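You operate a simulated robot arm through the tools that you are given. There is no shell and no other tool. Be economical: measure what you need, move in short steps, check, and stop when the job is done.

You are at the controls of a simulated two-armed robot. One attempt, no reset.

JOB
Put one of the white pegs from the bench top by the spinner on the left end of the long bench. Pick up the green carton with one hand, pass it to the other hand and put it on the right half of the shelf under the blue bench. Take the yellow ring tube from the right half of the blue bench and leave it on the lower shelf of the store cabinet. Take the plain yellow tube and leave it on top of the green pack. Open the upper cabinet door, take the blue pellet tray on the right half of the blue bench and put it away on the top shelf of the dry cabinet, then shut the door. Count the black pegs on the right half of the blue bench, then put as many of the glass blocks from the right half of the blue bench on the lower shelf of the store cabinet. Do these in any order. Set down upright: green carton, plain yellow tube, glass block.

The check looks at the end state, three seconds after you hand in, the way a careful person would. Anything else that was tipped, shoved, dropped, spilled or broken makes it a failure.

ROBOT AND FRAMES
Two 7-joint arms with two-finger parallel grippers on one trunk, on a base that drives. Base frame: it is fixed to the floor where the robot stands at the start and does not move with it; the origin is under the middle of the robot, x ahead of it, y to its left, z up. Readings come in mm, degrees, newtons and seconds.
The left shoulder is at the start at [70, 134, 920], the right one opposite. With the tool pointing down near the work surface each hand reaches from about 100 to 640 mm from the robot's upright axis, wherever it stands, measured 20 degrees to its own side. Places, roughly: black peg (4x4x7 cm) [-2700, -3900, 800]; blue pellet tray (13x10x9 cm) [-2500, -3900, 800]; glass block (4x4x8 cm) [-2800, -3700, 800]; green carton [-2000, -3750, 750]; green pack [-2500, -3750, 750]; left end of the long bench (20x68 cm) [2020, -520, 760]; lower shelf of the store cabinet [-3800, -4000, 300]; plain yellow tube (3x3x6 cm) [-2900, -3800, 800]; right half of the shelf under the blue bench [-2400, -3900, 200]; top shelf of the dry cabinet [7300, 2600, 1500]; upper cabinet door [7000, 2600, 1700]; white peg (4x4x4 cm) [700, 300, 800]; yellow ring tube (3x3x6 cm) [-2100, -3700, 800]. Payload 1.57 kg a hand.
Tool frame (each hand has its own): the origin (TCP) lies between the finger pads and is the grasp point; the fingertips stand 30 mm ahead of it; z points along the fingers, y is the line along which they close. The gripper opens to 80 mm. The fingers are 17 mm wide and 12 mm thick; the gripper's body (40 by 82 mm) begins 80 mm behind the TCP.
Orientation is that of the tool frame in the base frame, as a unit quaternion [x, y, z, w]. With the fingers straight down and closing along the base's y, the tool's x points along the base's -x, its y along +y and its z along -z.

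CONTROLS
- The arms move only by the tool servo_tool. It takes "left_commands", "right_commands" or both (then of equal length, played together; a hand with none holds still); each is a list that holds one entry, the list of rows, each a list of 7 numbers: the shift along the tool's x, y, z in units of 100 mm (1.0 is 100 mm), then the turn, a rotation vector about the tool's x, y, z in units of 60 degrees (1.0 is 60 degrees), then the finger opening in mm, from 0 to 80. In form: [[[dx, dy, dz, ax, ay, az, gripper], ...]]. A call has 1 to 10 rows; each row is the pose to reach, as a shift and turn from the pose commanded when the call began, along the tool's axes at that moment. A call with a number of a shift or a turn outside -1 to 1 is refused whole. A row lasts 0.2 s, in which the tool goes at most 50 mm and 8.6 degrees; a call with a longer step from one row to the next is refused whole, and so is a gripper value outside its range. Where a pose cannot be reached the arm comes as near as it can. A force on the tool above 40 N (or 10 N above the force at the start of the call, whichever is more), or a blocked arm, ends the call early, and 0.2 s more pass. The fingers move at their own pace (about 153 mm/s each) and stop on an object; they squeeze with about 23 N. The grip force told is the motor's: it shows also when the fingers shut on nothing. Time passes only in rows, and 0.2 s behind the last, so rows that repeat a pose let the fingers close. The reply holds the time, the measured pose of the TCP, the force on the tool along the base axes, the opening and the grip force, in the units named above and with some noise, with the torque about the TCP (base axes, N m) and any sound that the robot's microphone picked up.
- Cameras (640 x 400 px; columns grow to the right, rows downward): "scene" is now at [141.5, 1.5, 1185.8]; the picture's right is [0.00, -1.00, 0.00], its down [-0.20, -0.00, -0.98] and it looks along [0.98, 0.00, -0.20] (base axes); focal length 274 px, centre (320, 200). "left" rides on the left gripper at [72, 7, -122] in its tool frame; the picture's right is [-0.09, 1.00, 0.00], its down [-0.84, -0.08, -0.54] and it looks along [-0.54, -0.05, 0.84] (tool axes); focal length 238 px, centre (320, 200). "right" rides on the right gripper at [72, -7, -122] in its tool frame; the picture's right is [0.09, 1.00, 0.00], its down [-0.84, 0.08, -0.54] and it looks along [-0.54, 0.05, 0.84] (tool axes); focal length 238 px, centre (320, 200).
- get_image(camera): a new picture of that camera. The clock stands still meanwhile.
- move_column(by): slides the trunk up (or, below 0, down) by that many mm; the arms and the scene camera ride with it, the base frame stays. It gives what a move gives, with no picture.
- drive_base(legs): drives the robot by 1 to 6 legs, each [ahead, left, turn to the left] in mm, mm and degrees, along the robot's own axes; the way and the turn of a leg run together, so that a leg with both is an arc; at most 1500 mm and 180 degrees a leg. The arms and the cameras ride along, it lands a little off, and it stops where it bumps. It gives what a move gives.
- aim_head(pan, tilt): turns the head with the scene camera to pan (to the left, within 86 degrees either way) and tilt (down, from -29 to 69), counted from straight ahead of the robot. It gives what a move gives.
- locate(camera, pixels): for up to 12 pixels [column, row] of the newest picture of that camera ("zoom" is the newest enlarged one), the place [x, y, z] in the base frame of the surface seen there, good to about 3 mm. The clock stands still meanwhile.
- inspect(camera, box): a new picture of the part [left, top, right, bottom] of that camera's present view, enlarged. The clock stands still meanwhile.
- job_done(): hands the job in; it is judged then, once.

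Keep the steps short. Do not move on a guess: measure, check each grasp and each placing, and mend mistakes. In all there are 329 turns and 234 pictures (those below and enlarged ones count). Leave the grippers open and the arms clear of the work at the hand-in unless told otherwise, and finish with a single line.

The tools are called as a command line: name --argument value ..., lists and objects as JSON in quotes. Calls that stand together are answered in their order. servo_tool: Moves the arms, as the interface text tells. Its arguments: {"type":"object","properties":{"left_commands":{"type":"array","items":{"type":"array","items":{"type":"array","items":{"type":"number"}}}},"right_commands":{"type":"array","items":{"type":"array","items":{"type":"array","items":{"type":"number"}}}}},"required":[]} The other tools are called the same way: move_column (by) slides the trunk up or down; drive_base (legs) drives the base; aim_head (pan, tilt) turns the head that bears the scene camera; get_image (camera) takes a picture; locate (camera, pixels) gives the place of the surface under pixels of a picture; inspect (camera, box) takes an enlarged picture of a part of a camera's view; job_done () hands the job in.

At the start:

```text
t: 0.0
left_eef_pos: [460.9, 226.2, 1058.2]
left_tcp_rot: [-0.001, 1.0, 0.001, 0.001]
left_ft_force: [0.0, 0.3, 0.2]
left_ft_torque: [-0.02, 0.02, -0.04]
left_finger_gap: 80.0
left_grip_force: 0.0
right_eef_pos: [424.1, -147.9, 1002.7]
right_tcp_rot: [0.0, 1.0, 0.001, 0.0]
right_ft_force: [0.2, 0.8, 1.1]
right_ft_torque: [0.01, 0.0, -0.02]
right_finger_gap: 79.9
right_grip_force: 0.1
trunk travel left (down, up): [-494.0, 446.0]
robot x, y, heading: [3.6, 0.5, -0.0]
head pan, tilt: [0.3, 11.7]
```

scene: 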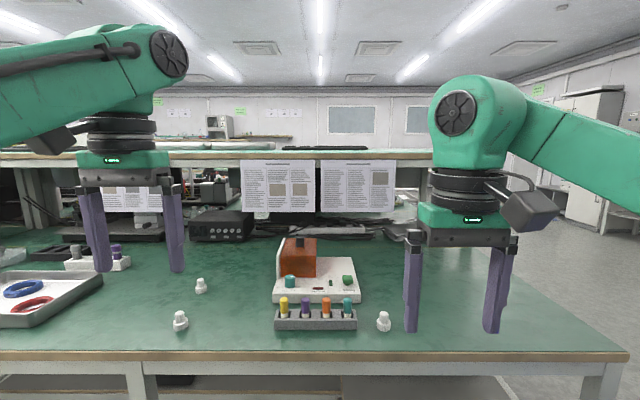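
right: 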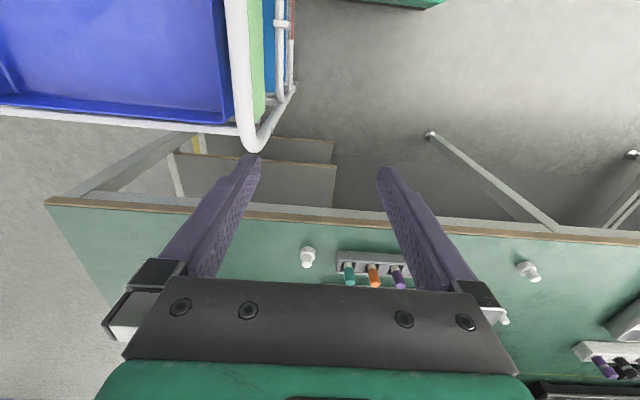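
left: 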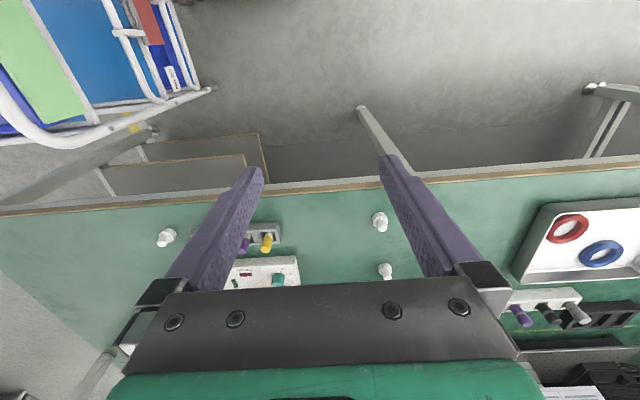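

I see three white pegs at about (201,285), (180,320) and (384,320). I'll measure them and the bench.

locate --camera "scene" --pixels '[[201, 285], [180, 320], [384, 320], [201, 291], [180, 328], [384, 328], [200, 340], [384, 314], [180, 313], [500, 345]]'

inspect --camera "scene" --box '[140, 260, 420, 400]'

```text
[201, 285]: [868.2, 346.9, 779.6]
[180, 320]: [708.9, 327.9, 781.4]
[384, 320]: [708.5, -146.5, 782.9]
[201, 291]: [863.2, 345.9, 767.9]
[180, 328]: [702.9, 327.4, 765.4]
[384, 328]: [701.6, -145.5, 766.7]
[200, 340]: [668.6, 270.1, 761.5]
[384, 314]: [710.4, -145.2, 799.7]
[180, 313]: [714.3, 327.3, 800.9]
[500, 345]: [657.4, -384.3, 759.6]
```

```text
2.29 times, centred on (280, 330) of scene
```

zoom: 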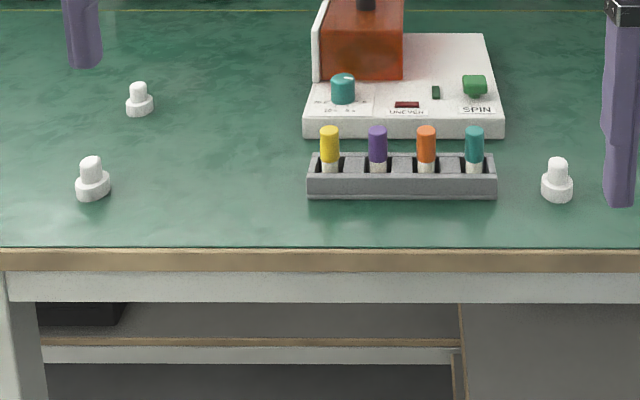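

Pegs stand about 40 mm high on the 760 mm bench top. The right peg at (712,-146) suits the right hand, but it's about 724 mm away; I drive 180 mm ahead.

drive_base --legs '[[180, 0, 0]]'

get_image --camera "right"

get_image --camera "scene"

```text
t: 1.5
left_eef_pos: [640.6, 225.4, 1056.9]
left_tcp_rot: [-0.001, 1.0, 0.0, 0.001]
left_ft_force: [1.1, 0.0, 0.2]
left_ft_torque: [0.03, -0.04, 0.01]
left_finger_gap: 79.9
left_grip_force: 0.0
right_eef_pos: [604.3, -147.5, 1003.8]
right_tcp_rot: [0.0, 1.0, 0.0, 0.0]
right_ft_force: [-0.2, 0.1, -0.6]
right_ft_torque: [0.0, -0.03, -0.02]
right_finger_gap: 79.8
right_grip_force: 0.0
trunk travel left (down, up): [-494.0, 446.0]
robot x, y, heading: [179.0, -1.5, -0.1]
head pan, tilt: [0.3, 11.7]
```

```text
229 pictures are left
```

right: 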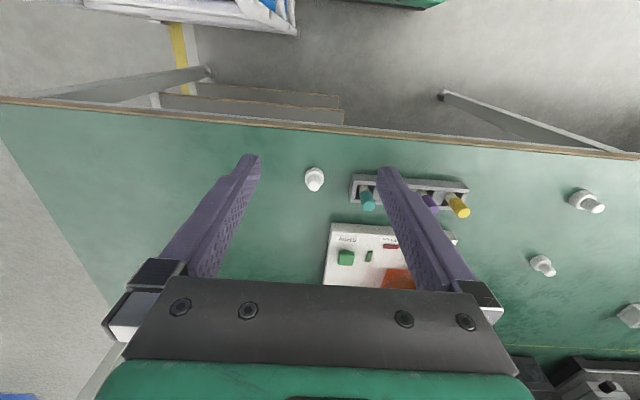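

```text
228 pictures are left
```

scene: 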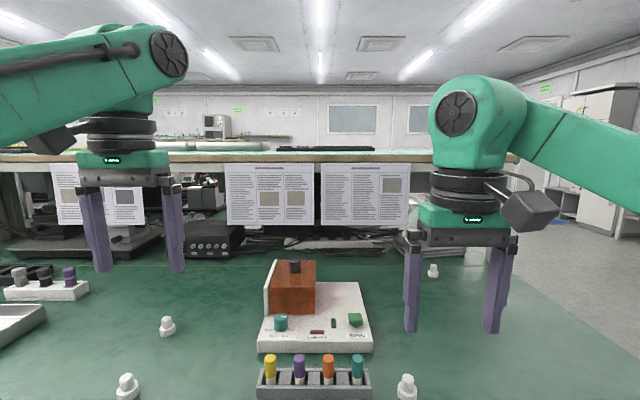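

Pegs are in the right camera at (314,180). I locate its base and knob precisely.

locate --camera "right" --pixels '[[312, 185], [314, 178], [317, 171], [308, 180], [320, 180], [314, 188], [372, 203]]'

inspect --camera "right" --box '[270, 150, 380, 219]'

```text
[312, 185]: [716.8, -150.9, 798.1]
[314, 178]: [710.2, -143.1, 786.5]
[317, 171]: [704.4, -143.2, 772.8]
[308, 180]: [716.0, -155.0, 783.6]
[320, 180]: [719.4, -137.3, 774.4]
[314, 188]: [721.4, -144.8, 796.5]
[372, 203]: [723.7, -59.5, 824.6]
```

```text
5.80 times, centred on (325, 184) of right
```

zoom: 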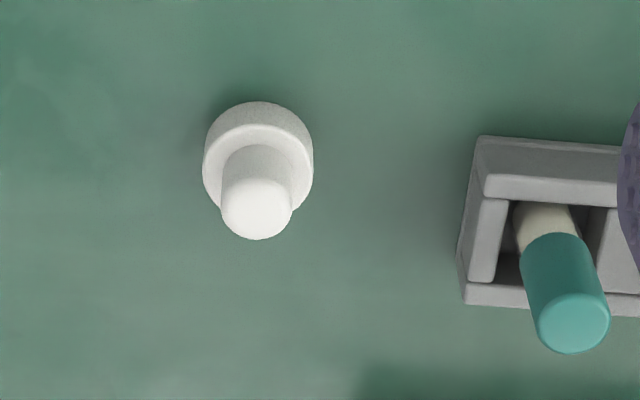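

Knob centre ≈ (717,-146), top ≈ 802. I move the right hand above it with fingers at 55 mm.

servo_tool --right_commands '[[[-0.4, 0, 0, 0, 0, 0, 55], [-0.8, 0.01, 0.1, 0, 0, 0, 55], [-1.0, 0.015, 0.5, 0, 0, 0, 55], [-1.0, 0.015, 0.9, 0, 0, 0, 55], [-1.0, 0.015, 0.9, 0, 0, 0, 55]]]'

get_image --camera "right"

```text
t: 2.7
left_eef_pos: [640.4, 225.8, 1058.7]
left_tcp_rot: [-0.001, 1.0, -0.001, 0.001]
left_ft_force: [0.8, 0.1, 0.5]
left_ft_torque: [-0.02, 0.02, 0.0]
left_finger_gap: 80.1
left_grip_force: 0.0
right_eef_pos: [702.2, -145.4, 912.6]
right_tcp_rot: [0.0, 1.0, 0.0, 0.0]
right_ft_force: [0.0, 1.0, -0.1]
right_ft_torque: [-0.02, 0.01, 0.03]
right_finger_gap: 55.2
right_grip_force: 0.1
trunk travel left (down, up): [-494.0, 446.0]
robot x, y, heading: [180.5, 1.9, -0.1]
head pan, tilt: [0.3, 11.7]
```

```text
226 pictures are left
```

right: 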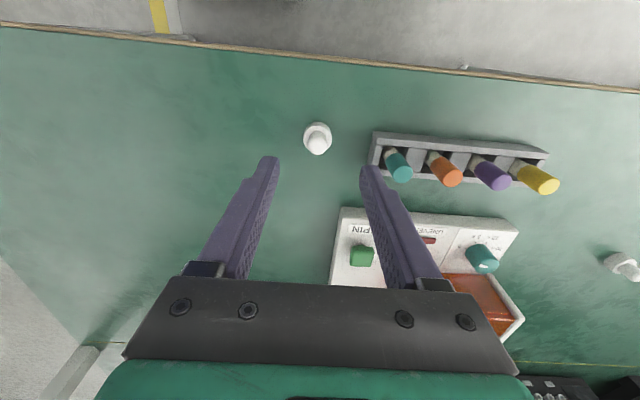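

locate --camera "right" --pixels '[[317, 145], [317, 130], [304, 138], [331, 138], [374, 163], [320, 125]]'

```text
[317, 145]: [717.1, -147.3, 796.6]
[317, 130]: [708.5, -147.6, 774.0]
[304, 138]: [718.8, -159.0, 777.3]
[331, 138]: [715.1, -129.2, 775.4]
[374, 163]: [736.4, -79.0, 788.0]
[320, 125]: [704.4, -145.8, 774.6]
```

Peg centre (717,-146). Lower over it in two steps, watching the force.

servo_tool --right_commands '[[[-0.15, 0, 0.2, 0, 0, 0, 55], [-0.15, 0, 0.6, 0, 0, 0, 55], [-0.15, 0, 0.95, 0, 0, 0, 55], [-0.15, 0, 0.95, 0, 0, 0, 55]]]'

get_image --camera "right"

```text
t: 3.7
left_eef_pos: [640.2, 226.0, 1057.6]
left_tcp_rot: [-0.001, 1.0, -0.001, 0.001]
left_ft_force: [-0.6, 0.2, 0.0]
left_ft_torque: [-0.01, 0.01, 0.0]
left_finger_gap: 79.8
left_grip_force: 0.0
right_eef_pos: [719.7, -145.5, 816.1]
right_tcp_rot: [0.0, 1.0, 0.0, -0.001]
right_ft_force: [-0.1, -0.2, 0.6]
right_ft_torque: [-0.01, -0.05, 0.04]
right_finger_gap: 55.1
right_grip_force: 0.1
trunk travel left (down, up): [-494.0, 446.0]
robot x, y, heading: [183.7, -2.6, 0.1]
head pan, tilt: [0.3, 11.7]
```

```text
225 pictures are left
```

right: 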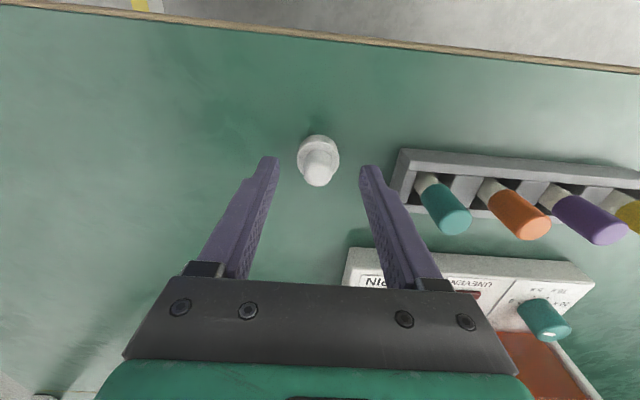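

Peg lies between the fingers. Down 20 mm more and close.

servo_tool --right_commands '[[[0, 0, 0.2, 0, 0, 0, 55], [0, 0, 0.2, 0, 0, 0, 55], [0, 0, 0.2, 0, 0, 0, 25], [0, 0, 0.2, 0, 0, 0, 10], [0, 0, 0.2, 0, 0, 0, 10]]]'

get_image --camera "right"

```text
t: 4.9
left_eef_pos: [640.6, 225.6, 1058.5]
left_tcp_rot: [-0.001, 1.0, 0.0, 0.001]
left_ft_force: [-0.9, 0.5, -0.2]
left_ft_torque: [0.03, 0.02, -0.01]
left_finger_gap: 80.1
left_grip_force: 0.0
right_eef_pos: [719.9, -146.2, 796.5]
right_tcp_rot: [0.0, 1.0, 0.0, 0.0]
right_ft_force: [0.2, -0.1, -0.5]
right_ft_torque: [-0.01, 0.0, 0.0]
right_finger_gap: 31.2
right_grip_force: 23.2
trunk travel left (down, up): [-494.0, 446.0]
robot x, y, heading: [179.5, -3.6, -0.0]
head pan, tilt: [0.3, 11.7]
```

```text
224 pictures are left
```

right: 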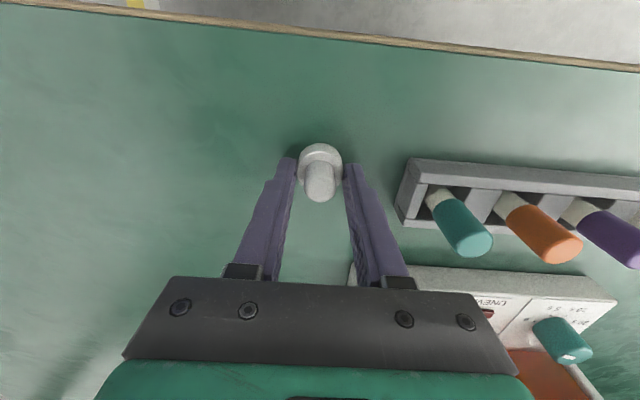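

Gripped at 31 mm, 23 N. Lift 100 mm.

servo_tool --right_commands '[[[0, 0, -0.3, 0, 0, 0, 10], [0, 0, -0.7, 0, 0, 0, 10], [0, 0, -1.0, 0, 0, 0, 10], [0, 0, -1.0, 0, 0, 0, 10]]]'

servo_tool --right_commands '[[[0.3, 0, -0.3, 0, 0, 0, 10], [0.65, 0, -0.6, 0, 0, 0, 10], [1.0, 0, -0.9, 0, 0, 0, 10], [1.0, 0, -0.9, 0, 0, 0, 10]]]'

get_image --camera "right"

aim_head --pan -40 --tilt 15

get_image --camera "scene"

```text
t: 5.9
left_eef_pos: [640.6, 225.2, 1058.3]
left_tcp_rot: [0.0, 1.0, 0.0, 0.001]
left_ft_force: [-0.3, 0.2, 0.4]
left_ft_torque: [-0.01, 0.01, -0.03]
left_finger_gap: 80.0
left_grip_force: 0.0
right_eef_pos: [718.4, -147.0, 897.8]
right_tcp_rot: [0.0, 1.0, 0.001, 0.0]
right_ft_force: [-0.3, -0.9, -0.6]
right_ft_torque: [0.04, 0.0, 0.0]
right_finger_gap: 31.3
right_grip_force: 23.2
trunk travel left (down, up): [-494.0, 446.0]
robot x, y, heading: [182.4, -1.2, 0.2]
head pan, tilt: [0.3, 11.7]
```

```text
t: 6.9
left_eef_pos: [641.7, 225.8, 1057.8]
left_tcp_rot: [-0.002, 1.0, 0.0, 0.0]
left_ft_force: [0.4, 0.7, -0.3]
left_ft_torque: [0.01, 0.03, 0.01]
left_finger_gap: 80.2
left_grip_force: 0.1
right_eef_pos: [618.6, -148.5, 985.9]
right_tcp_rot: [0.0, 1.0, 0.0, -0.001]
right_ft_force: [-0.1, -1.0, -1.1]
right_ft_torque: [-0.02, 0.03, 0.0]
right_finger_gap: 31.4
right_grip_force: 23.2
trunk travel left (down, up): [-494.0, 446.0]
robot x, y, heading: [179.5, -1.6, 0.1]
head pan, tilt: [0.3, 11.7]
```

```text
223 pictures are left
```

right: 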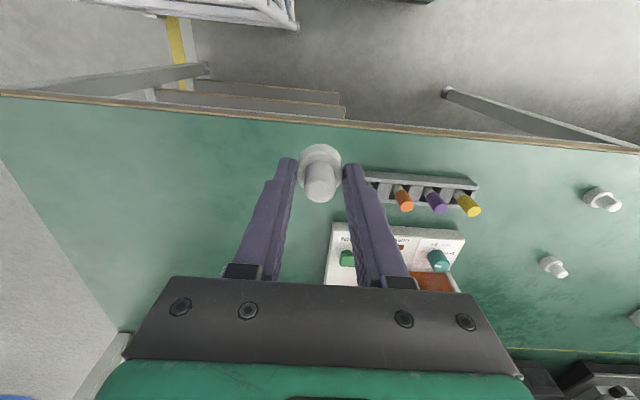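

```text
t: 8.0
left_eef_pos: [640.6, 225.1, 1059.7]
left_tcp_rot: [0.0, 1.0, 0.0, 0.001]
left_ft_force: [0.1, -0.5, 0.4]
left_ft_torque: [0.02, -0.03, -0.01]
left_finger_gap: 80.1
left_grip_force: 0.1
right_eef_pos: [619.6, -148.4, 987.8]
right_tcp_rot: [-0.001, 1.0, 0.0, -0.001]
right_ft_force: [-0.6, -0.3, -0.5]
right_ft_torque: [-0.03, -0.01, 0.01]
right_finger_gap: 31.0
right_grip_force: 23.4
trunk travel left (down, up): [-494.0, 446.0]
robot x, y, heading: [180.4, -2.9, -0.2]
head pan, tilt: [-40.0, 15.0]
```

```text
222 pictures are left
```

scene: 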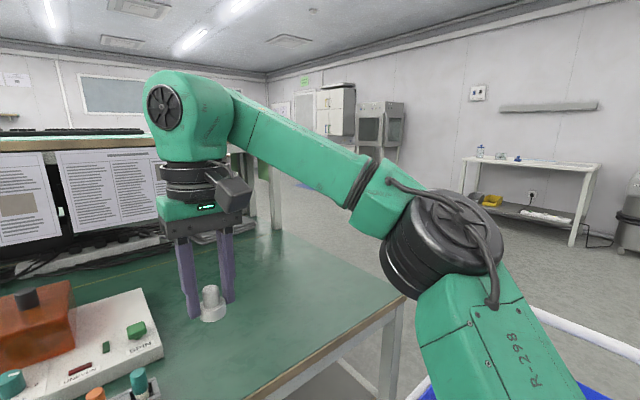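

The peg is held. I look to the right and down to see the way round the bench end and the blue/white cart.

aim_head --pan -75 --tilt 35

get_image --camera "scene"

```text
t: 9.0
left_eef_pos: [642.0, 225.3, 1058.9]
left_tcp_rot: [-0.001, 1.0, 0.0, 0.0]
left_ft_force: [-0.5, 0.2, -0.2]
left_ft_torque: [-0.04, -0.03, 0.0]
left_finger_gap: 79.9
left_grip_force: 0.1
right_eef_pos: [618.7, -148.6, 986.8]
right_tcp_rot: [0.0, 1.0, -0.001, -0.001]
right_ft_force: [0.2, -0.5, -0.4]
right_ft_torque: [0.0, 0.01, 0.01]
right_finger_gap: 31.0
right_grip_force: 22.9
trunk travel left (down, up): [-494.0, 446.0]
robot x, y, heading: [179.6, 1.8, -0.3]
head pan, tilt: [-75.0, 35.0]
```

```text
221 pictures are left
```

scene: 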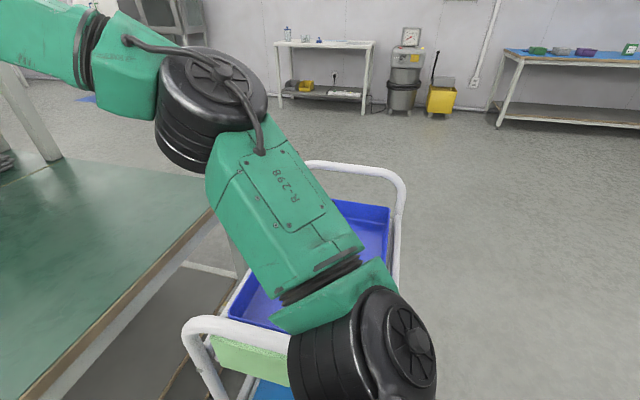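

A cart stands at my right. Measure its corners, the bench corner, and far furniture.

locate --camera "scene" --pixels '[[205, 325], [402, 182], [310, 165], [400, 230], [208, 212], [510, 120], [525, 55], [360, 97], [400, 105], [440, 105], [50, 160], [500, 300]]'

```text
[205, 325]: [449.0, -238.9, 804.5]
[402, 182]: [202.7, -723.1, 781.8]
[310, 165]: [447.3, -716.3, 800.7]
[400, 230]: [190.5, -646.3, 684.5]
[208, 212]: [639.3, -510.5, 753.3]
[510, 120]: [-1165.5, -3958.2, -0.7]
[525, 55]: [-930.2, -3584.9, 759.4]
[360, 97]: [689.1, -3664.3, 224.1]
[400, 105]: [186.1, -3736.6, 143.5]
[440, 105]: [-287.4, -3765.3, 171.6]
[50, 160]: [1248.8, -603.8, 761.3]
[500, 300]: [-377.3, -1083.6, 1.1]
```

The cart occupies x 190–450, y −720…−240; the bench end is at y≈−604. Plan: back 480, right 1300, ahead along the aisle, then look.

aim_head --pan 0 --tilt 15

drive_base --legs '[[-480, 0, 0], [0, -1300, 0], [900, 0, 0]]'

get_image --camera "scene"

```text
t: 10.5
left_eef_pos: [641.5, 225.8, 1059.0]
left_tcp_rot: [-0.001, 1.0, 0.001, 0.001]
left_ft_force: [0.5, -0.3, 0.2]
left_ft_torque: [0.02, 0.0, 0.02]
left_finger_gap: 80.0
left_grip_force: 0.0
right_eef_pos: [618.9, -148.2, 986.9]
right_tcp_rot: [0.0, 1.0, 0.001, 0.0]
right_ft_force: [0.6, 0.6, -0.5]
right_ft_torque: [-0.01, 0.01, 0.02]
right_finger_gap: 31.3
right_grip_force: 22.6
trunk travel left (down, up): [-494.0, 446.0]
robot x, y, heading: [179.7, 1.9, 0.2]
head pan, tilt: [0.0, 15.0]
```

```text
t: 23.7
left_eef_pos: [1050.4, -1063.3, 1059.2]
left_tcp_rot: [-0.001, 1.0, 0.0, 0.001]
left_ft_force: [0.4, 0.1, -0.7]
left_ft_torque: [0.02, 0.0, 0.0]
left_finger_gap: 80.0
left_grip_force: 0.0
right_eef_pos: [1027.5, -1435.6, 988.3]
right_tcp_rot: [0.001, 1.0, 0.001, -0.001]
right_ft_force: [0.4, -0.4, -0.5]
right_ft_torque: [-0.02, 0.01, -0.01]
right_finger_gap: 31.0
right_grip_force: 23.3
trunk travel left (down, up): [-494.0, 446.0]
robot x, y, heading: [587.8, -1290.0, -0.4]
head pan, tilt: [0.0, 15.0]
```

```text
220 pictures are left
```

scene: 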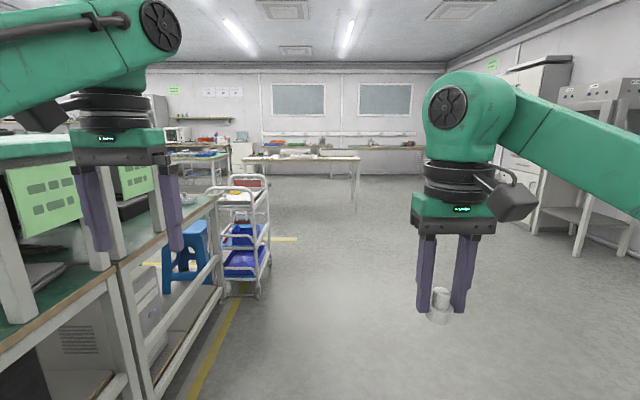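

I see the bench end at left and a second cart at (240,240). Measure.

locate --camera "scene" --pixels '[[215, 200], [124, 262], [150, 245], [235, 297], [258, 297], [240, 190], [268, 180], [185, 255], [208, 240], [190, 395], [218, 188], [265, 285]]'

aim_head --pan 35 --tilt 20

get_image --camera "scene"

```text
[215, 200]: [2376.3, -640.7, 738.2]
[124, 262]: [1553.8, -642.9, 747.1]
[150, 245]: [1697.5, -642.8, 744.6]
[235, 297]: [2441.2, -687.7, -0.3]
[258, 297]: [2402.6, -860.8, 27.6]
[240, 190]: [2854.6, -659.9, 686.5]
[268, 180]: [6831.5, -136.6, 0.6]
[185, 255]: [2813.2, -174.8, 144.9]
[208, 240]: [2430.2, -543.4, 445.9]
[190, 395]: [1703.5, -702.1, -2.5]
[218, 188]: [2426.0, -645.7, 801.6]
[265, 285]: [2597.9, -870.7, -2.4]
```

```text
t: 24.7
left_eef_pos: [1049.8, -1063.4, 1056.9]
left_tcp_rot: [0.0, 1.0, 0.0, 0.001]
left_ft_force: [0.2, -0.5, 0.2]
left_ft_torque: [0.01, -0.07, -0.01]
left_finger_gap: 79.9
left_grip_force: 0.0
right_eef_pos: [1025.7, -1436.5, 986.7]
right_tcp_rot: [0.001, 1.0, 0.0, 0.0]
right_ft_force: [-0.2, -0.5, -1.2]
right_ft_torque: [0.01, -0.01, 0.0]
right_finger_gap: 31.1
right_grip_force: 23.2
trunk travel left (down, up): [-494.0, 446.0]
robot x, y, heading: [588.4, -1288.9, -0.1]
head pan, tilt: [35.0, 20.0]
```

```text
219 pictures are left
```

scene: 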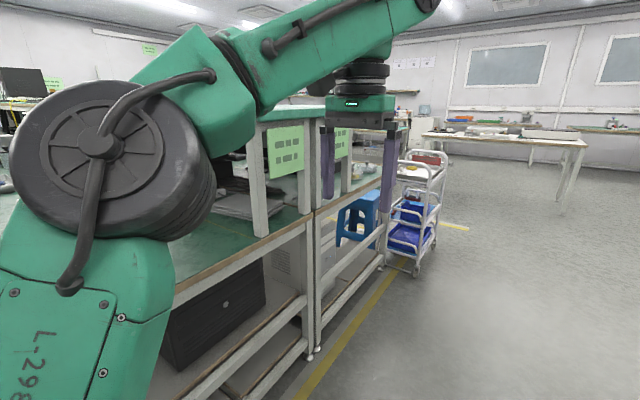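

Long bench end: edge at y≈−640, x 1560–2380; cart beyond at x≥2400. I turn left 90° here, then sidestep along to x≈1960.

drive_base --legs '[[0, 0, 90], [0, -1370, 0]]'

aim_head --pan 0 --tilt 25

get_image --camera "scene"

```text
t: 35.3
left_eef_pos: [1734.3, -836.8, 1058.8]
left_tcp_rot: [-0.704, 0.71, 0.001, 0.001]
left_ft_force: [-0.5, 0.2, -0.5]
left_ft_torque: [0.0, -0.02, 0.03]
left_finger_gap: 80.1
left_grip_force: 0.0
right_eef_pos: [2108.1, -861.2, 985.9]
right_tcp_rot: [-0.703, 0.711, 0.0, -0.001]
right_ft_force: [-0.1, -0.4, -1.7]
right_ft_torque: [0.06, -0.01, 0.01]
right_finger_gap: 31.6
right_grip_force: 22.5
trunk travel left (down, up): [-494.0, 446.0]
robot x, y, heading: [1957.5, -1295.6, 89.2]
head pan, tilt: [35.0, 20.0]
```

```text
t: 36.3
left_eef_pos: [1734.1, -835.3, 1057.9]
left_tcp_rot: [-0.704, 0.71, 0.001, 0.0]
left_ft_force: [0.0, -0.2, -0.4]
left_ft_torque: [-0.02, 0.01, 0.05]
left_finger_gap: 79.9
left_grip_force: 0.1
right_eef_pos: [2106.5, -861.7, 987.8]
right_tcp_rot: [-0.704, 0.71, -0.001, 0.0]
right_ft_force: [0.5, -0.1, -1.2]
right_ft_torque: [0.0, 0.02, -0.01]
right_finger_gap: 31.0
right_grip_force: 22.9
trunk travel left (down, up): [-494.0, 446.0]
robot x, y, heading: [1953.7, -1301.8, 89.5]
head pan, tilt: [0.0, 25.0]
```

```text
218 pictures are left
```

scene: 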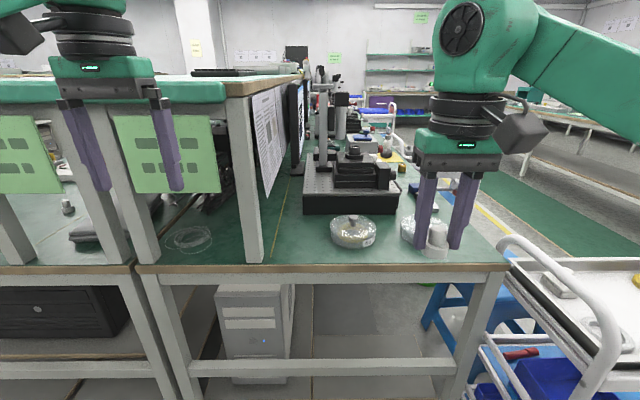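

I see a box, a glass dish at (352,232) and something at (410,230). Measure them and the bench edge.

locate --camera "scene" --pixels '[[353, 250], [330, 235], [376, 240], [405, 242], [400, 225], [300, 255], [380, 262], [440, 262], [490, 258], [275, 260], [468, 220], [290, 215]]'

inspect --camera "scene" --box '[240, 150, 520, 290]'

```text
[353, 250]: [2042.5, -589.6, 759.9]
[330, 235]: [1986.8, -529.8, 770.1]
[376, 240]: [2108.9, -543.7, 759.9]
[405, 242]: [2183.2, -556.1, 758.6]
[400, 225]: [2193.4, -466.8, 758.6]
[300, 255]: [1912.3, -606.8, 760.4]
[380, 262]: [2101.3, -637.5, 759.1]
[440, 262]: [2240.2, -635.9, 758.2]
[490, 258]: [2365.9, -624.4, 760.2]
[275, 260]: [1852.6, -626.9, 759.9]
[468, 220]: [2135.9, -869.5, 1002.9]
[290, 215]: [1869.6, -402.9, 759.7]
```

```text
2.29 times, centred on (380, 220) of scene
```

zoom: 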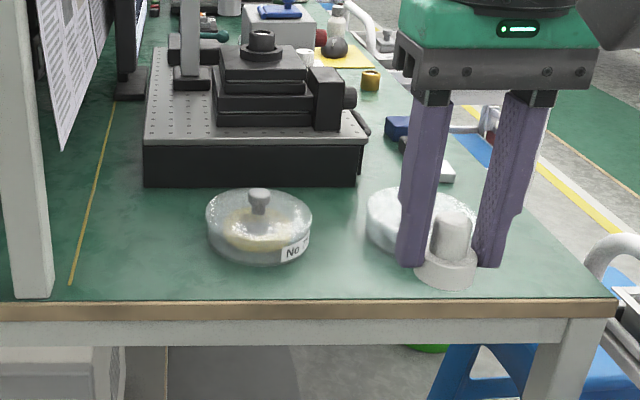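

Free spot between the dishes near the edge: (2140,−588). Drive ahead 150 and right 33.

drive_base --legs '[[155, -33, 0]]'

get_image --camera "right"

```text
t: 37.8
left_eef_pos: [1766.9, -690.8, 1058.6]
left_tcp_rot: [-0.705, 0.71, -0.004, -0.005]
left_ft_force: [-0.1, 0.0, 0.3]
left_ft_torque: [0.01, 0.01, 0.04]
left_finger_gap: 79.7
left_grip_force: 0.1
right_eef_pos: [2139.8, -709.8, 985.9]
right_tcp_rot: [-0.704, 0.71, 0.0, -0.001]
right_ft_force: [0.0, -0.1, -0.7]
right_ft_torque: [-0.04, -0.03, -0.01]
right_finger_gap: 31.2
right_grip_force: 23.3
trunk travel left (down, up): [-494.0, 446.0]
robot x, y, heading: [1988.6, -1149.7, 89.5]
head pan, tilt: [0.0, 25.0]
stopped in leg 1: the force on the tool passed its limit at 76 N (the readings are from after the stop); the commanded pose is now the measured one
```

```text
216 pictures are left
```

right: 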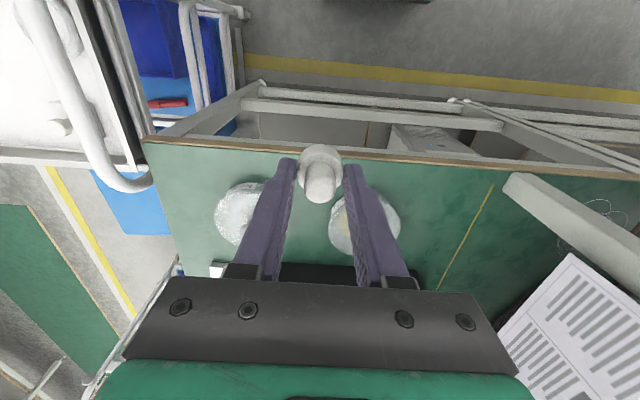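

The left hand touched the raised shelf. Back the base off and check the shelf.

drive_base --legs '[[-100, 0, 0]]'

aim_head --pan 30 --tilt 10

get_image --camera "scene"

get_image --camera "left"

```text
t: 39.0
left_eef_pos: [1766.2, -790.6, 1058.3]
left_tcp_rot: [-0.706, 0.709, -0.003, -0.005]
left_ft_force: [0.1, 0.0, -0.4]
left_ft_torque: [0.02, 0.0, -0.04]
left_finger_gap: 80.3
left_grip_force: 0.2
right_eef_pos: [2139.5, -810.3, 986.2]
right_tcp_rot: [-0.704, 0.711, 0.0, -0.001]
right_ft_force: [-0.6, 0.5, -0.7]
right_ft_torque: [0.0, 0.0, -0.01]
right_finger_gap: 31.1
right_grip_force: 22.8
trunk travel left (down, up): [-494.0, 446.0]
robot x, y, heading: [1987.1, -1248.9, 89.7]
head pan, tilt: [0.0, 25.0]
```

```text
t: 39.9
left_eef_pos: [1765.9, -789.2, 1057.7]
left_tcp_rot: [-0.705, 0.709, -0.004, -0.005]
left_ft_force: [-0.3, -0.4, -0.2]
left_ft_torque: [0.02, -0.01, -0.02]
left_finger_gap: 79.9
left_grip_force: 0.0
right_eef_pos: [2138.9, -811.1, 985.9]
right_tcp_rot: [-0.704, 0.71, 0.0, -0.001]
right_ft_force: [-0.4, -0.4, -1.2]
right_ft_torque: [0.01, 0.01, 0.0]
right_finger_gap: 31.3
right_grip_force: 23.3
trunk travel left (down, up): [-494.0, 446.0]
robot x, y, heading: [1987.0, -1249.4, 89.4]
head pan, tilt: [30.0, 10.0]
```

```text
215 pictures are left
```

scene: 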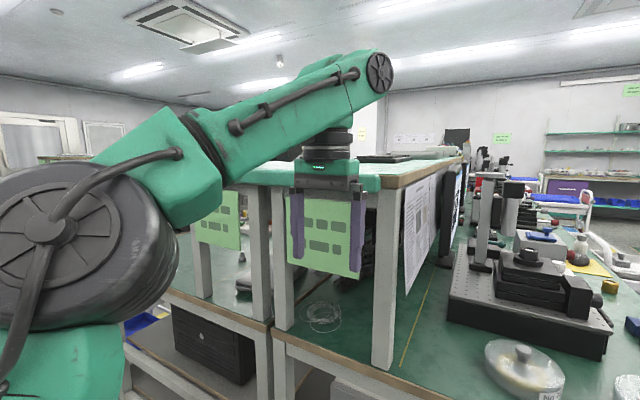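

```text
214 pictures are left
```

left: 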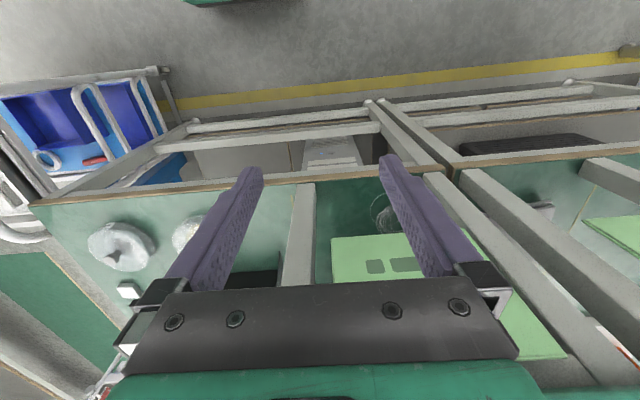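

Shelf and everything on it look undisturbed. Retract the left hand 150 mm toward the body.

servo_tool --left_commands '[[[0.4, 0, 0, 0, 0, 0, 80], [0.8, 0, 0, 0, 0, 0, 80], [1.0, 0, 0, 0, 0, 0, 80]]]'

servo_tool --left_commands '[[[0.4, 0, 0, 0, 0, 0, 80], [0.7, 0, 0, 0, 0, 0, 80], [0.7, 0, 0, 0, 0, 0, 80]]]'

aim_head --pan 0 --tilt 25

drive_base --legs '[[105, 0, 0]]'

get_image --camera "scene"

```text
t: 40.7
left_eef_pos: [1766.7, -887.3, 1056.0]
left_tcp_rot: [-0.705, 0.709, -0.004, -0.005]
left_ft_force: [-0.7, 0.2, 0.2]
left_ft_torque: [0.03, 0.02, 0.0]
left_finger_gap: 80.2
left_grip_force: 0.0
left hand out of reach, approached as far as the arm can: row 3
right_eef_pos: [2139.3, -811.6, 986.2]
right_tcp_rot: [-0.704, 0.71, -0.002, 0.0]
right_ft_force: [0.2, 0.0, -1.4]
right_ft_torque: [0.02, -0.01, 0.0]
right_finger_gap: 30.9
right_grip_force: 23.2
trunk travel left (down, up): [-494.0, 446.0]
robot x, y, heading: [1990.8, -1244.6, 89.5]
head pan, tilt: [30.0, 10.0]
```

```text
t: 41.5
left_eef_pos: [1790.1, -936.1, 1031.5]
left_tcp_rot: [-0.706, 0.709, -0.004, -0.005]
left_ft_force: [-0.2, 0.2, 0.2]
left_ft_torque: [0.01, 0.0, 0.03]
left_finger_gap: 79.8
left_grip_force: 0.1
left hand out of reach, approached as far as the arm can: row 1, 2, 3
right_eef_pos: [2139.8, -809.9, 986.4]
right_tcp_rot: [-0.704, 0.711, -0.001, 0.0]
right_ft_force: [0.0, 0.4, -1.7]
right_ft_torque: [-0.02, 0.02, 0.01]
right_finger_gap: 31.1
right_grip_force: 22.4
trunk travel left (down, up): [-494.0, 446.0]
robot x, y, heading: [1989.2, -1249.6, 89.7]
head pan, tilt: [30.0, 10.0]
```

```text
t: 42.5
left_eef_pos: [1789.6, -935.9, 1030.6]
left_tcp_rot: [-0.706, 0.709, -0.004, -0.004]
left_ft_force: [0.3, 0.5, 0.5]
left_ft_torque: [0.03, 0.03, -0.01]
left_finger_gap: 80.3
left_grip_force: 0.1
right_eef_pos: [2139.6, -811.0, 986.7]
right_tcp_rot: [-0.704, 0.71, -0.001, -0.001]
right_ft_force: [-0.2, 0.2, -1.3]
right_ft_torque: [0.05, 0.03, 0.0]
right_finger_gap: 31.3
right_grip_force: 23.2
trunk travel left (down, up): [-494.0, 446.0]
robot x, y, heading: [1987.4, -1249.9, 89.4]
head pan, tilt: [0.0, 25.0]
```

```text
t: 43.6
left_eef_pos: [1791.1, -831.8, 1031.0]
left_tcp_rot: [-0.706, 0.708, -0.004, -0.005]
left_ft_force: [-0.5, 0.0, -0.1]
left_ft_torque: [0.0, 0.01, 0.01]
left_finger_gap: 79.6
left_grip_force: 0.0
right_eef_pos: [2140.7, -707.5, 987.4]
right_tcp_rot: [-0.704, 0.71, -0.001, 0.0]
right_ft_force: [0.3, -1.1, -0.5]
right_ft_torque: [0.01, 0.0, 0.03]
right_finger_gap: 31.3
right_grip_force: 22.9
trunk travel left (down, up): [-494.0, 446.0]
robot x, y, heading: [1987.2, -1144.9, 89.6]
head pan, tilt: [0.0, 25.0]
```

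```text
213 pictures are left
```

scene: 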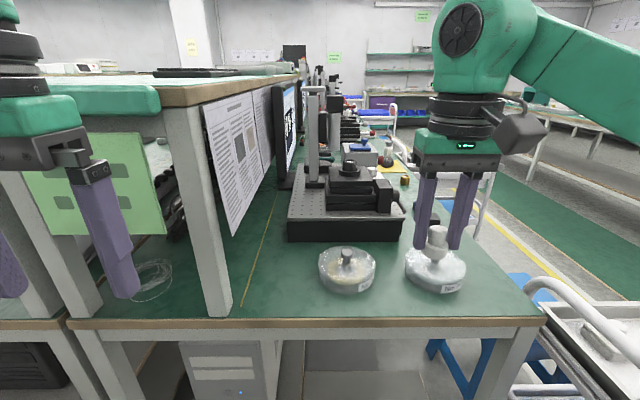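

Now right hand forward 119 mm and down, in steps.

servo_tool --right_commands '[[[-0.35, 0, 0, 0, 0, 0, 10], [-0.7, 0, 0.2, 0, 0, 0, 10], [-1.0, 0, 0.5, 0, 0, 0, 10], [-1.0, 0, 0.9, 0, 0, 0, 10], [-1.0, 0, 0.9, 0, 0, 0, 10]]]'

get_image --camera "right"

get_image --camera "scene"

```text
t: 44.8
left_eef_pos: [1789.0, -832.0, 1030.7]
left_tcp_rot: [-0.706, 0.709, -0.004, -0.005]
left_ft_force: [-0.1, -1.0, 0.7]
left_ft_torque: [0.01, 0.01, -0.01]
left_finger_gap: 80.0
left_grip_force: 0.1
right_eef_pos: [2140.6, -607.5, 895.9]
right_tcp_rot: [-0.704, 0.71, -0.001, 0.0]
right_ft_force: [-0.2, -0.6, -1.1]
right_ft_torque: [0.0, 0.01, 0.01]
right_finger_gap: 31.0
right_grip_force: 23.2
trunk travel left (down, up): [-494.0, 446.0]
robot x, y, heading: [1988.4, -1145.2, 89.7]
head pan, tilt: [0.0, 25.0]
```

```text
212 pictures are left
```

right: 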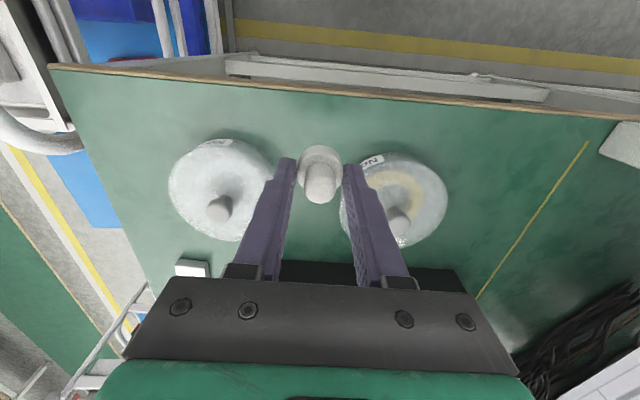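

```text
211 pictures are left
```

scene: 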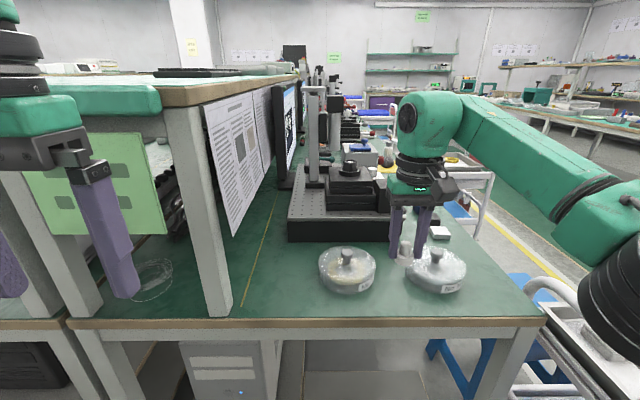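

Check clearance to the dishes below.

locate --camera "right" --pixels '[[240, 148], [262, 165], [376, 160], [365, 172], [215, 145], [400, 158], [320, 130]]'

```text
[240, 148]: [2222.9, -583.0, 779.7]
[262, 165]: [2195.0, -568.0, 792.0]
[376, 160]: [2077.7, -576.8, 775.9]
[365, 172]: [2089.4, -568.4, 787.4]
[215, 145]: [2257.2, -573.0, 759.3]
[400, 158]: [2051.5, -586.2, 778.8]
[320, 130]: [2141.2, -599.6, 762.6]
```

Fingers clear both dishes at y≈−596. Lower to the table height found at the pick (796.5).

servo_tool --right_commands '[[[-0.11, 0, 0.3, 0, 0, 0, 10], [-0.11, 0, 0.7, 0, 0, 0, 10], [-0.11, 0, 0.9, 0, 0, 0, 10], [-0.11, 0, 0.985, 0, 0, 0, 10], [-0.11, 0, 0.985, 0, 0, 0, 10]]]'

get_image --camera "right"

```text
t: 46.0
left_eef_pos: [1791.7, -832.8, 1031.4]
left_tcp_rot: [-0.705, 0.709, -0.004, -0.005]
left_ft_force: [-0.3, 0.2, -0.8]
left_ft_torque: [-0.02, 0.0, -0.02]
left_finger_gap: 80.1
left_grip_force: 0.0
right_eef_pos: [2141.3, -595.5, 799.3]
right_tcp_rot: [-0.705, 0.709, 0.0, 0.0]
right_ft_force: [0.1, 0.9, -1.2]
right_ft_torque: [0.03, 0.01, 0.0]
right_finger_gap: 31.3
right_grip_force: 23.2
trunk travel left (down, up): [-494.0, 446.0]
robot x, y, heading: [1988.9, -1144.3, 89.6]
head pan, tilt: [0.0, 25.0]
```

```text
210 pictures are left
```

right: 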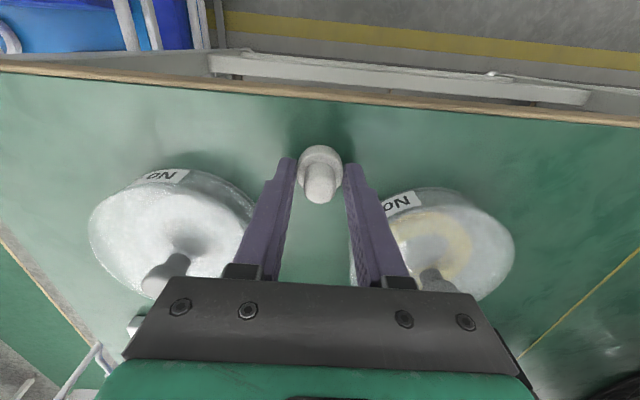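

Not touching yet. Down 2 mm and release with a small opening.

servo_tool --right_commands '[[[0, 0, 0.02, 0, 0, 0, 10], [0, 0, 0.02, 0, 0, 0, 10], [0, 0, 0.02, 0, 0, 0, 45], [0, 0, 0.02, 0, 0, 0, 45], [0, 0, -0.2, 0, 0, 0, 45], [0, 0, -0.6, 0, 0, 0, 45], [0, 0, -1.0, 0, 0, 0, 45]]]'

get_image --camera "right"

```text
t: 47.6
left_eef_pos: [1789.1, -831.1, 1032.2]
left_tcp_rot: [-0.706, 0.708, -0.005, -0.004]
left_ft_force: [-0.1, -0.6, -0.3]
left_ft_torque: [-0.01, 0.02, 0.02]
left_finger_gap: 80.0
left_grip_force: 0.0
right_eef_pos: [2138.4, -597.7, 898.5]
right_tcp_rot: [-0.705, 0.71, -0.001, 0.001]
right_ft_force: [0.4, 0.1, 0.0]
right_ft_torque: [0.03, -0.04, 0.02]
right_finger_gap: 44.8
right_grip_force: 0.0
trunk travel left (down, up): [-494.0, 446.0]
robot x, y, heading: [1989.0, -1143.7, 89.5]
head pan, tilt: [0.0, 25.0]
```

```text
209 pictures are left
```

right: 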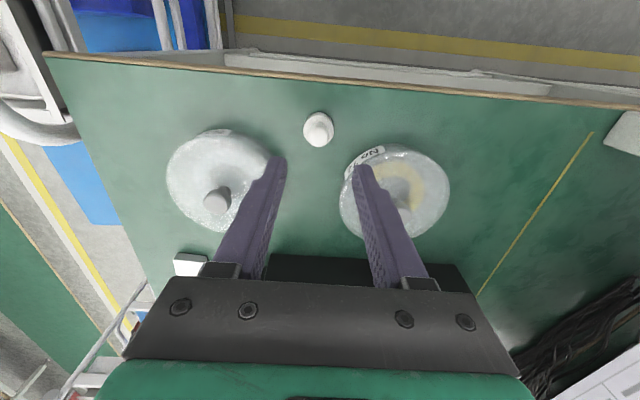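

Peg stands. Raise and retract the right hand, then back off and look toward the blue bench.

servo_tool --right_commands '[[[0.3, 0, -0.3, 0, 0, 0, 80], [0.6, 0, -0.6, 0, 0, 0, 80], [0.9, 0, -0.9, 0, 0, 0, 80], [1.0, 0, -1.0, 0, 0, 0, 80]]]'

servo_tool --right_commands '[[[0.4, 0, 0, 0, 0, 0, 80], [0.8, 0, 0, 0, 0, 0, 80], [1.0, 0, 0, 0, 0, 0, 80]]]'

drive_base --legs '[[-600, 0, 0], [0, 0, 90]]'

get_image --camera "scene"

```text
t: 48.6
left_eef_pos: [1791.2, -831.9, 1031.0]
left_tcp_rot: [-0.705, 0.709, -0.003, -0.004]
left_ft_force: [-0.4, -0.1, -0.1]
left_ft_torque: [-0.01, -0.02, -0.01]
left_finger_gap: 80.1
left_grip_force: 0.0
right_eef_pos: [2141.4, -697.7, 999.4]
right_tcp_rot: [-0.704, 0.71, -0.001, -0.001]
right_ft_force: [0.4, -0.6, 0.1]
right_ft_torque: [0.01, -0.02, 0.02]
right_finger_gap: 80.0
right_grip_force: 0.0
trunk travel left (down, up): [-494.0, 446.0]
robot x, y, heading: [1986.6, -1145.2, 89.8]
head pan, tilt: [0.0, 25.0]
```

```text
t: 49.4
left_eef_pos: [1791.3, -831.0, 1031.5]
left_tcp_rot: [-0.705, 0.709, -0.004, -0.005]
left_ft_force: [0.6, 0.3, 0.6]
left_ft_torque: [0.0, 0.02, 0.01]
left_finger_gap: 80.0
left_grip_force: 0.0
right_eef_pos: [2139.5, -797.7, 1000.0]
right_tcp_rot: [-0.704, 0.71, -0.001, 0.001]
right_ft_force: [-0.2, -0.2, -0.9]
right_ft_torque: [-0.02, -0.03, 0.0]
right_finger_gap: 79.9
right_grip_force: 0.1
trunk travel left (down, up): [-494.0, 446.0]
robot x, y, heading: [1986.0, -1147.5, 89.5]
head pan, tilt: [0.0, 25.0]
```

```text
t: 56.6
left_eef_pos: [1667.8, -1942.4, 1031.9]
left_tcp_rot: [1.0, -0.006, 0.005, 0.001]
left_ft_force: [-0.3, -0.3, -0.4]
left_ft_torque: [-0.02, -0.03, 0.02]
left_finger_gap: 80.0
left_grip_force: 0.0
right_eef_pos: [1636.6, -1593.0, 999.3]
right_tcp_rot: [1.0, -0.009, 0.0, -0.001]
right_ft_force: [0.3, -0.1, 0.6]
right_ft_torque: [-0.02, -0.01, 0.0]
right_finger_gap: 80.0
right_grip_force: 0.2
trunk travel left (down, up): [-494.0, 446.0]
robot x, y, heading: [1982.4, -1747.5, 178.8]
head pan, tilt: [0.0, 25.0]
```

```text
208 pictures are left
```

scene: 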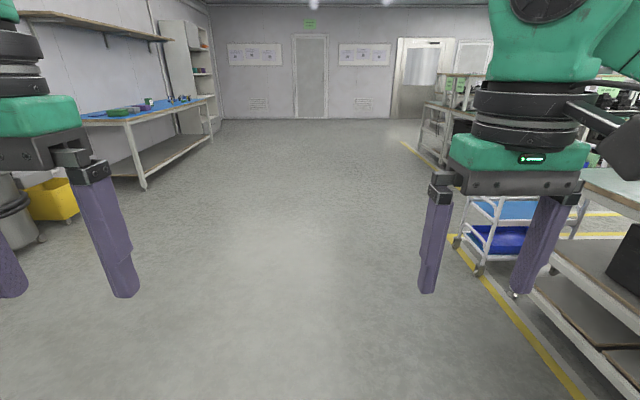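

The way ahead is clear. Drive along to x≈−2300, then turn left to face the blue bench.

drive_base --legs '[[1500, 0, 0], [1500, 0, 0], [1280, 0, 0], [0, 800, 0], [0, 0, 90]]'

get_image --camera "scene"

```text
t: 84.8
left_eef_pos: [-2109.4, -2780.9, 1031.2]
left_tcp_rot: [0.716, 0.698, 0.005, -0.004]
left_ft_force: [0.1, 0.7, -0.3]
left_ft_torque: [0.0, 0.02, 0.01]
left_finger_gap: 80.2
left_grip_force: 0.0
right_eef_pos: [-2458.4, -2808.0, 999.3]
right_tcp_rot: [0.717, 0.697, 0.0, 0.0]
right_ft_force: [0.4, -0.8, 0.4]
right_ft_torque: [-0.04, -0.03, 0.0]
right_finger_gap: 80.2
right_grip_force: 0.0
trunk travel left (down, up): [-494.0, 446.0]
robot x, y, heading: [-2300.6, -2463.5, -91.5]
head pan, tilt: [0.0, 25.0]
```

```text
207 pictures are left
```

scene: 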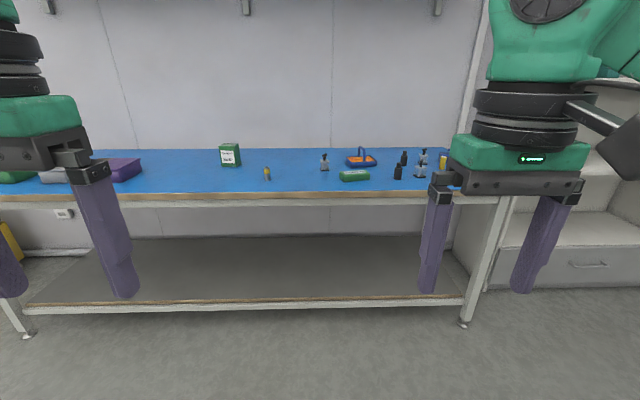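

I see the items on the blue bench. Enlarge and locate.

inspect --camera "scene" --box '[200, 130, 460, 215]'

locate --camera "scene" --pixels '[[230, 160], [267, 173], [324, 164], [361, 160], [354, 176], [397, 172], [404, 158], [421, 172], [424, 157], [443, 162], [320, 195], [465, 195]]'

```text
2.46 times, centred on (330, 172) of scene
```

zoom: 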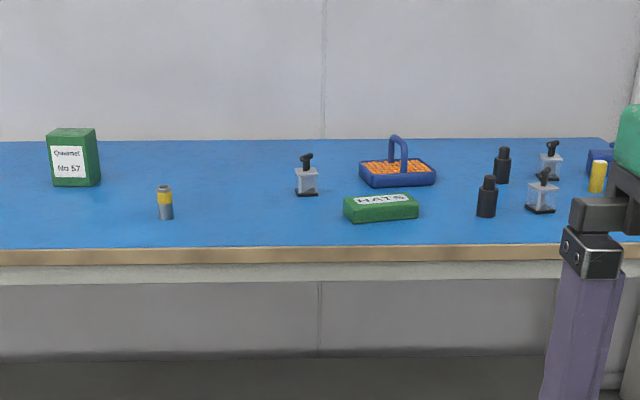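

```text
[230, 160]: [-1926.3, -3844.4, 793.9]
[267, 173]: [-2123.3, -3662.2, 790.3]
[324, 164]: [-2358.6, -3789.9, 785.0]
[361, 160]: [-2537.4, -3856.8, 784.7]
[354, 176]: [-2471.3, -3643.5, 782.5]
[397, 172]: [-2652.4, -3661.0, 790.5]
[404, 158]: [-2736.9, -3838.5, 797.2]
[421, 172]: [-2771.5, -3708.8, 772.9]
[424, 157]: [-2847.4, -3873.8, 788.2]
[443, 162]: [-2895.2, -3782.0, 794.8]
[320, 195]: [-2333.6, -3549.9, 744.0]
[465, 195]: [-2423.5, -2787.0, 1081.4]
```

Black pegs: two seen so far; glass blocks three; something may hide behind my arm. Move right 450 and forward 250 for a better look.

drive_base --legs '[[0, 0, 1.5], [200, -500, 0]]'

get_image --camera "scene"

aim_head --pan -45 --tilt 25

get_image --camera "scene"

```text
t: 88.2
left_eef_pos: [-2597.6, -2975.5, 1030.6]
left_tcp_rot: [0.705, 0.709, 0.006, -0.003]
left_ft_force: [0.2, -0.8, 0.2]
left_ft_torque: [-0.01, -0.03, 0.04]
left_finger_gap: 79.9
left_grip_force: 0.1
right_eef_pos: [-2947.8, -3014.1, 999.8]
right_tcp_rot: [0.707, 0.707, 0.0, 0.0]
right_ft_force: [-1.0, 1.0, -0.6]
right_ft_torque: [-0.01, 0.0, -0.03]
right_finger_gap: 80.1
right_grip_force: 0.0
trunk travel left (down, up): [-494.0, 446.0]
robot x, y, heading: [-2799.0, -2662.6, -89.8]
head pan, tilt: [0.0, 25.0]
```

```text
205 pictures are left
```

scene: 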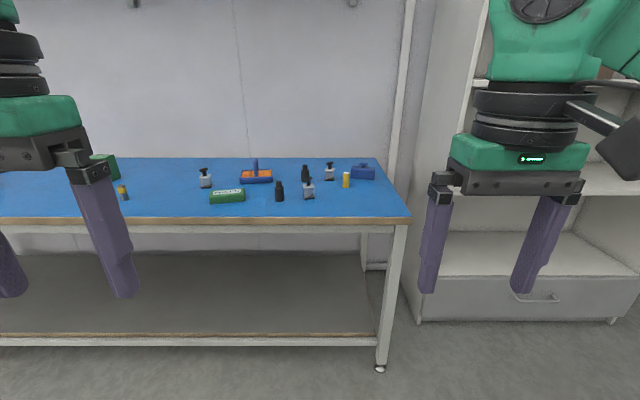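

```text
t: 89.3
left_eef_pos: [-2598.3, -2974.4, 1031.0]
left_tcp_rot: [0.706, 0.708, 0.005, -0.003]
left_ft_force: [0.6, -0.1, -0.2]
left_ft_torque: [-0.02, 0.02, -0.02]
left_finger_gap: 79.9
left_grip_force: 0.1
right_eef_pos: [-2946.8, -3013.4, 999.0]
right_tcp_rot: [0.707, 0.707, 0.0, 0.0]
right_ft_force: [-0.1, -0.7, 0.2]
right_ft_torque: [-0.02, 0.0, 0.0]
right_finger_gap: 79.9
right_grip_force: 0.0
trunk travel left (down, up): [-494.0, 446.0]
robot x, y, heading: [-2800.8, -2666.4, -90.0]
head pan, tilt: [-45.0, 25.0]
```

```text
204 pictures are left
```

scene: 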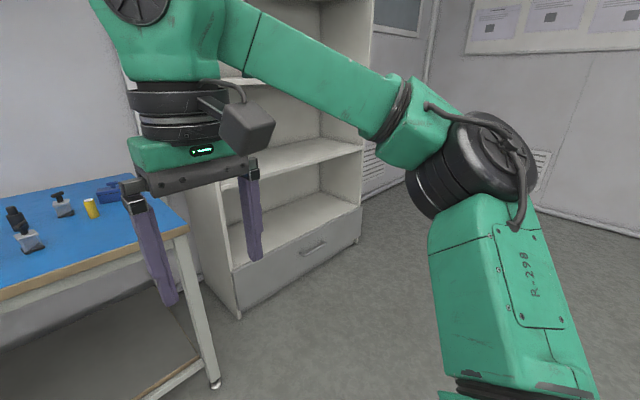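

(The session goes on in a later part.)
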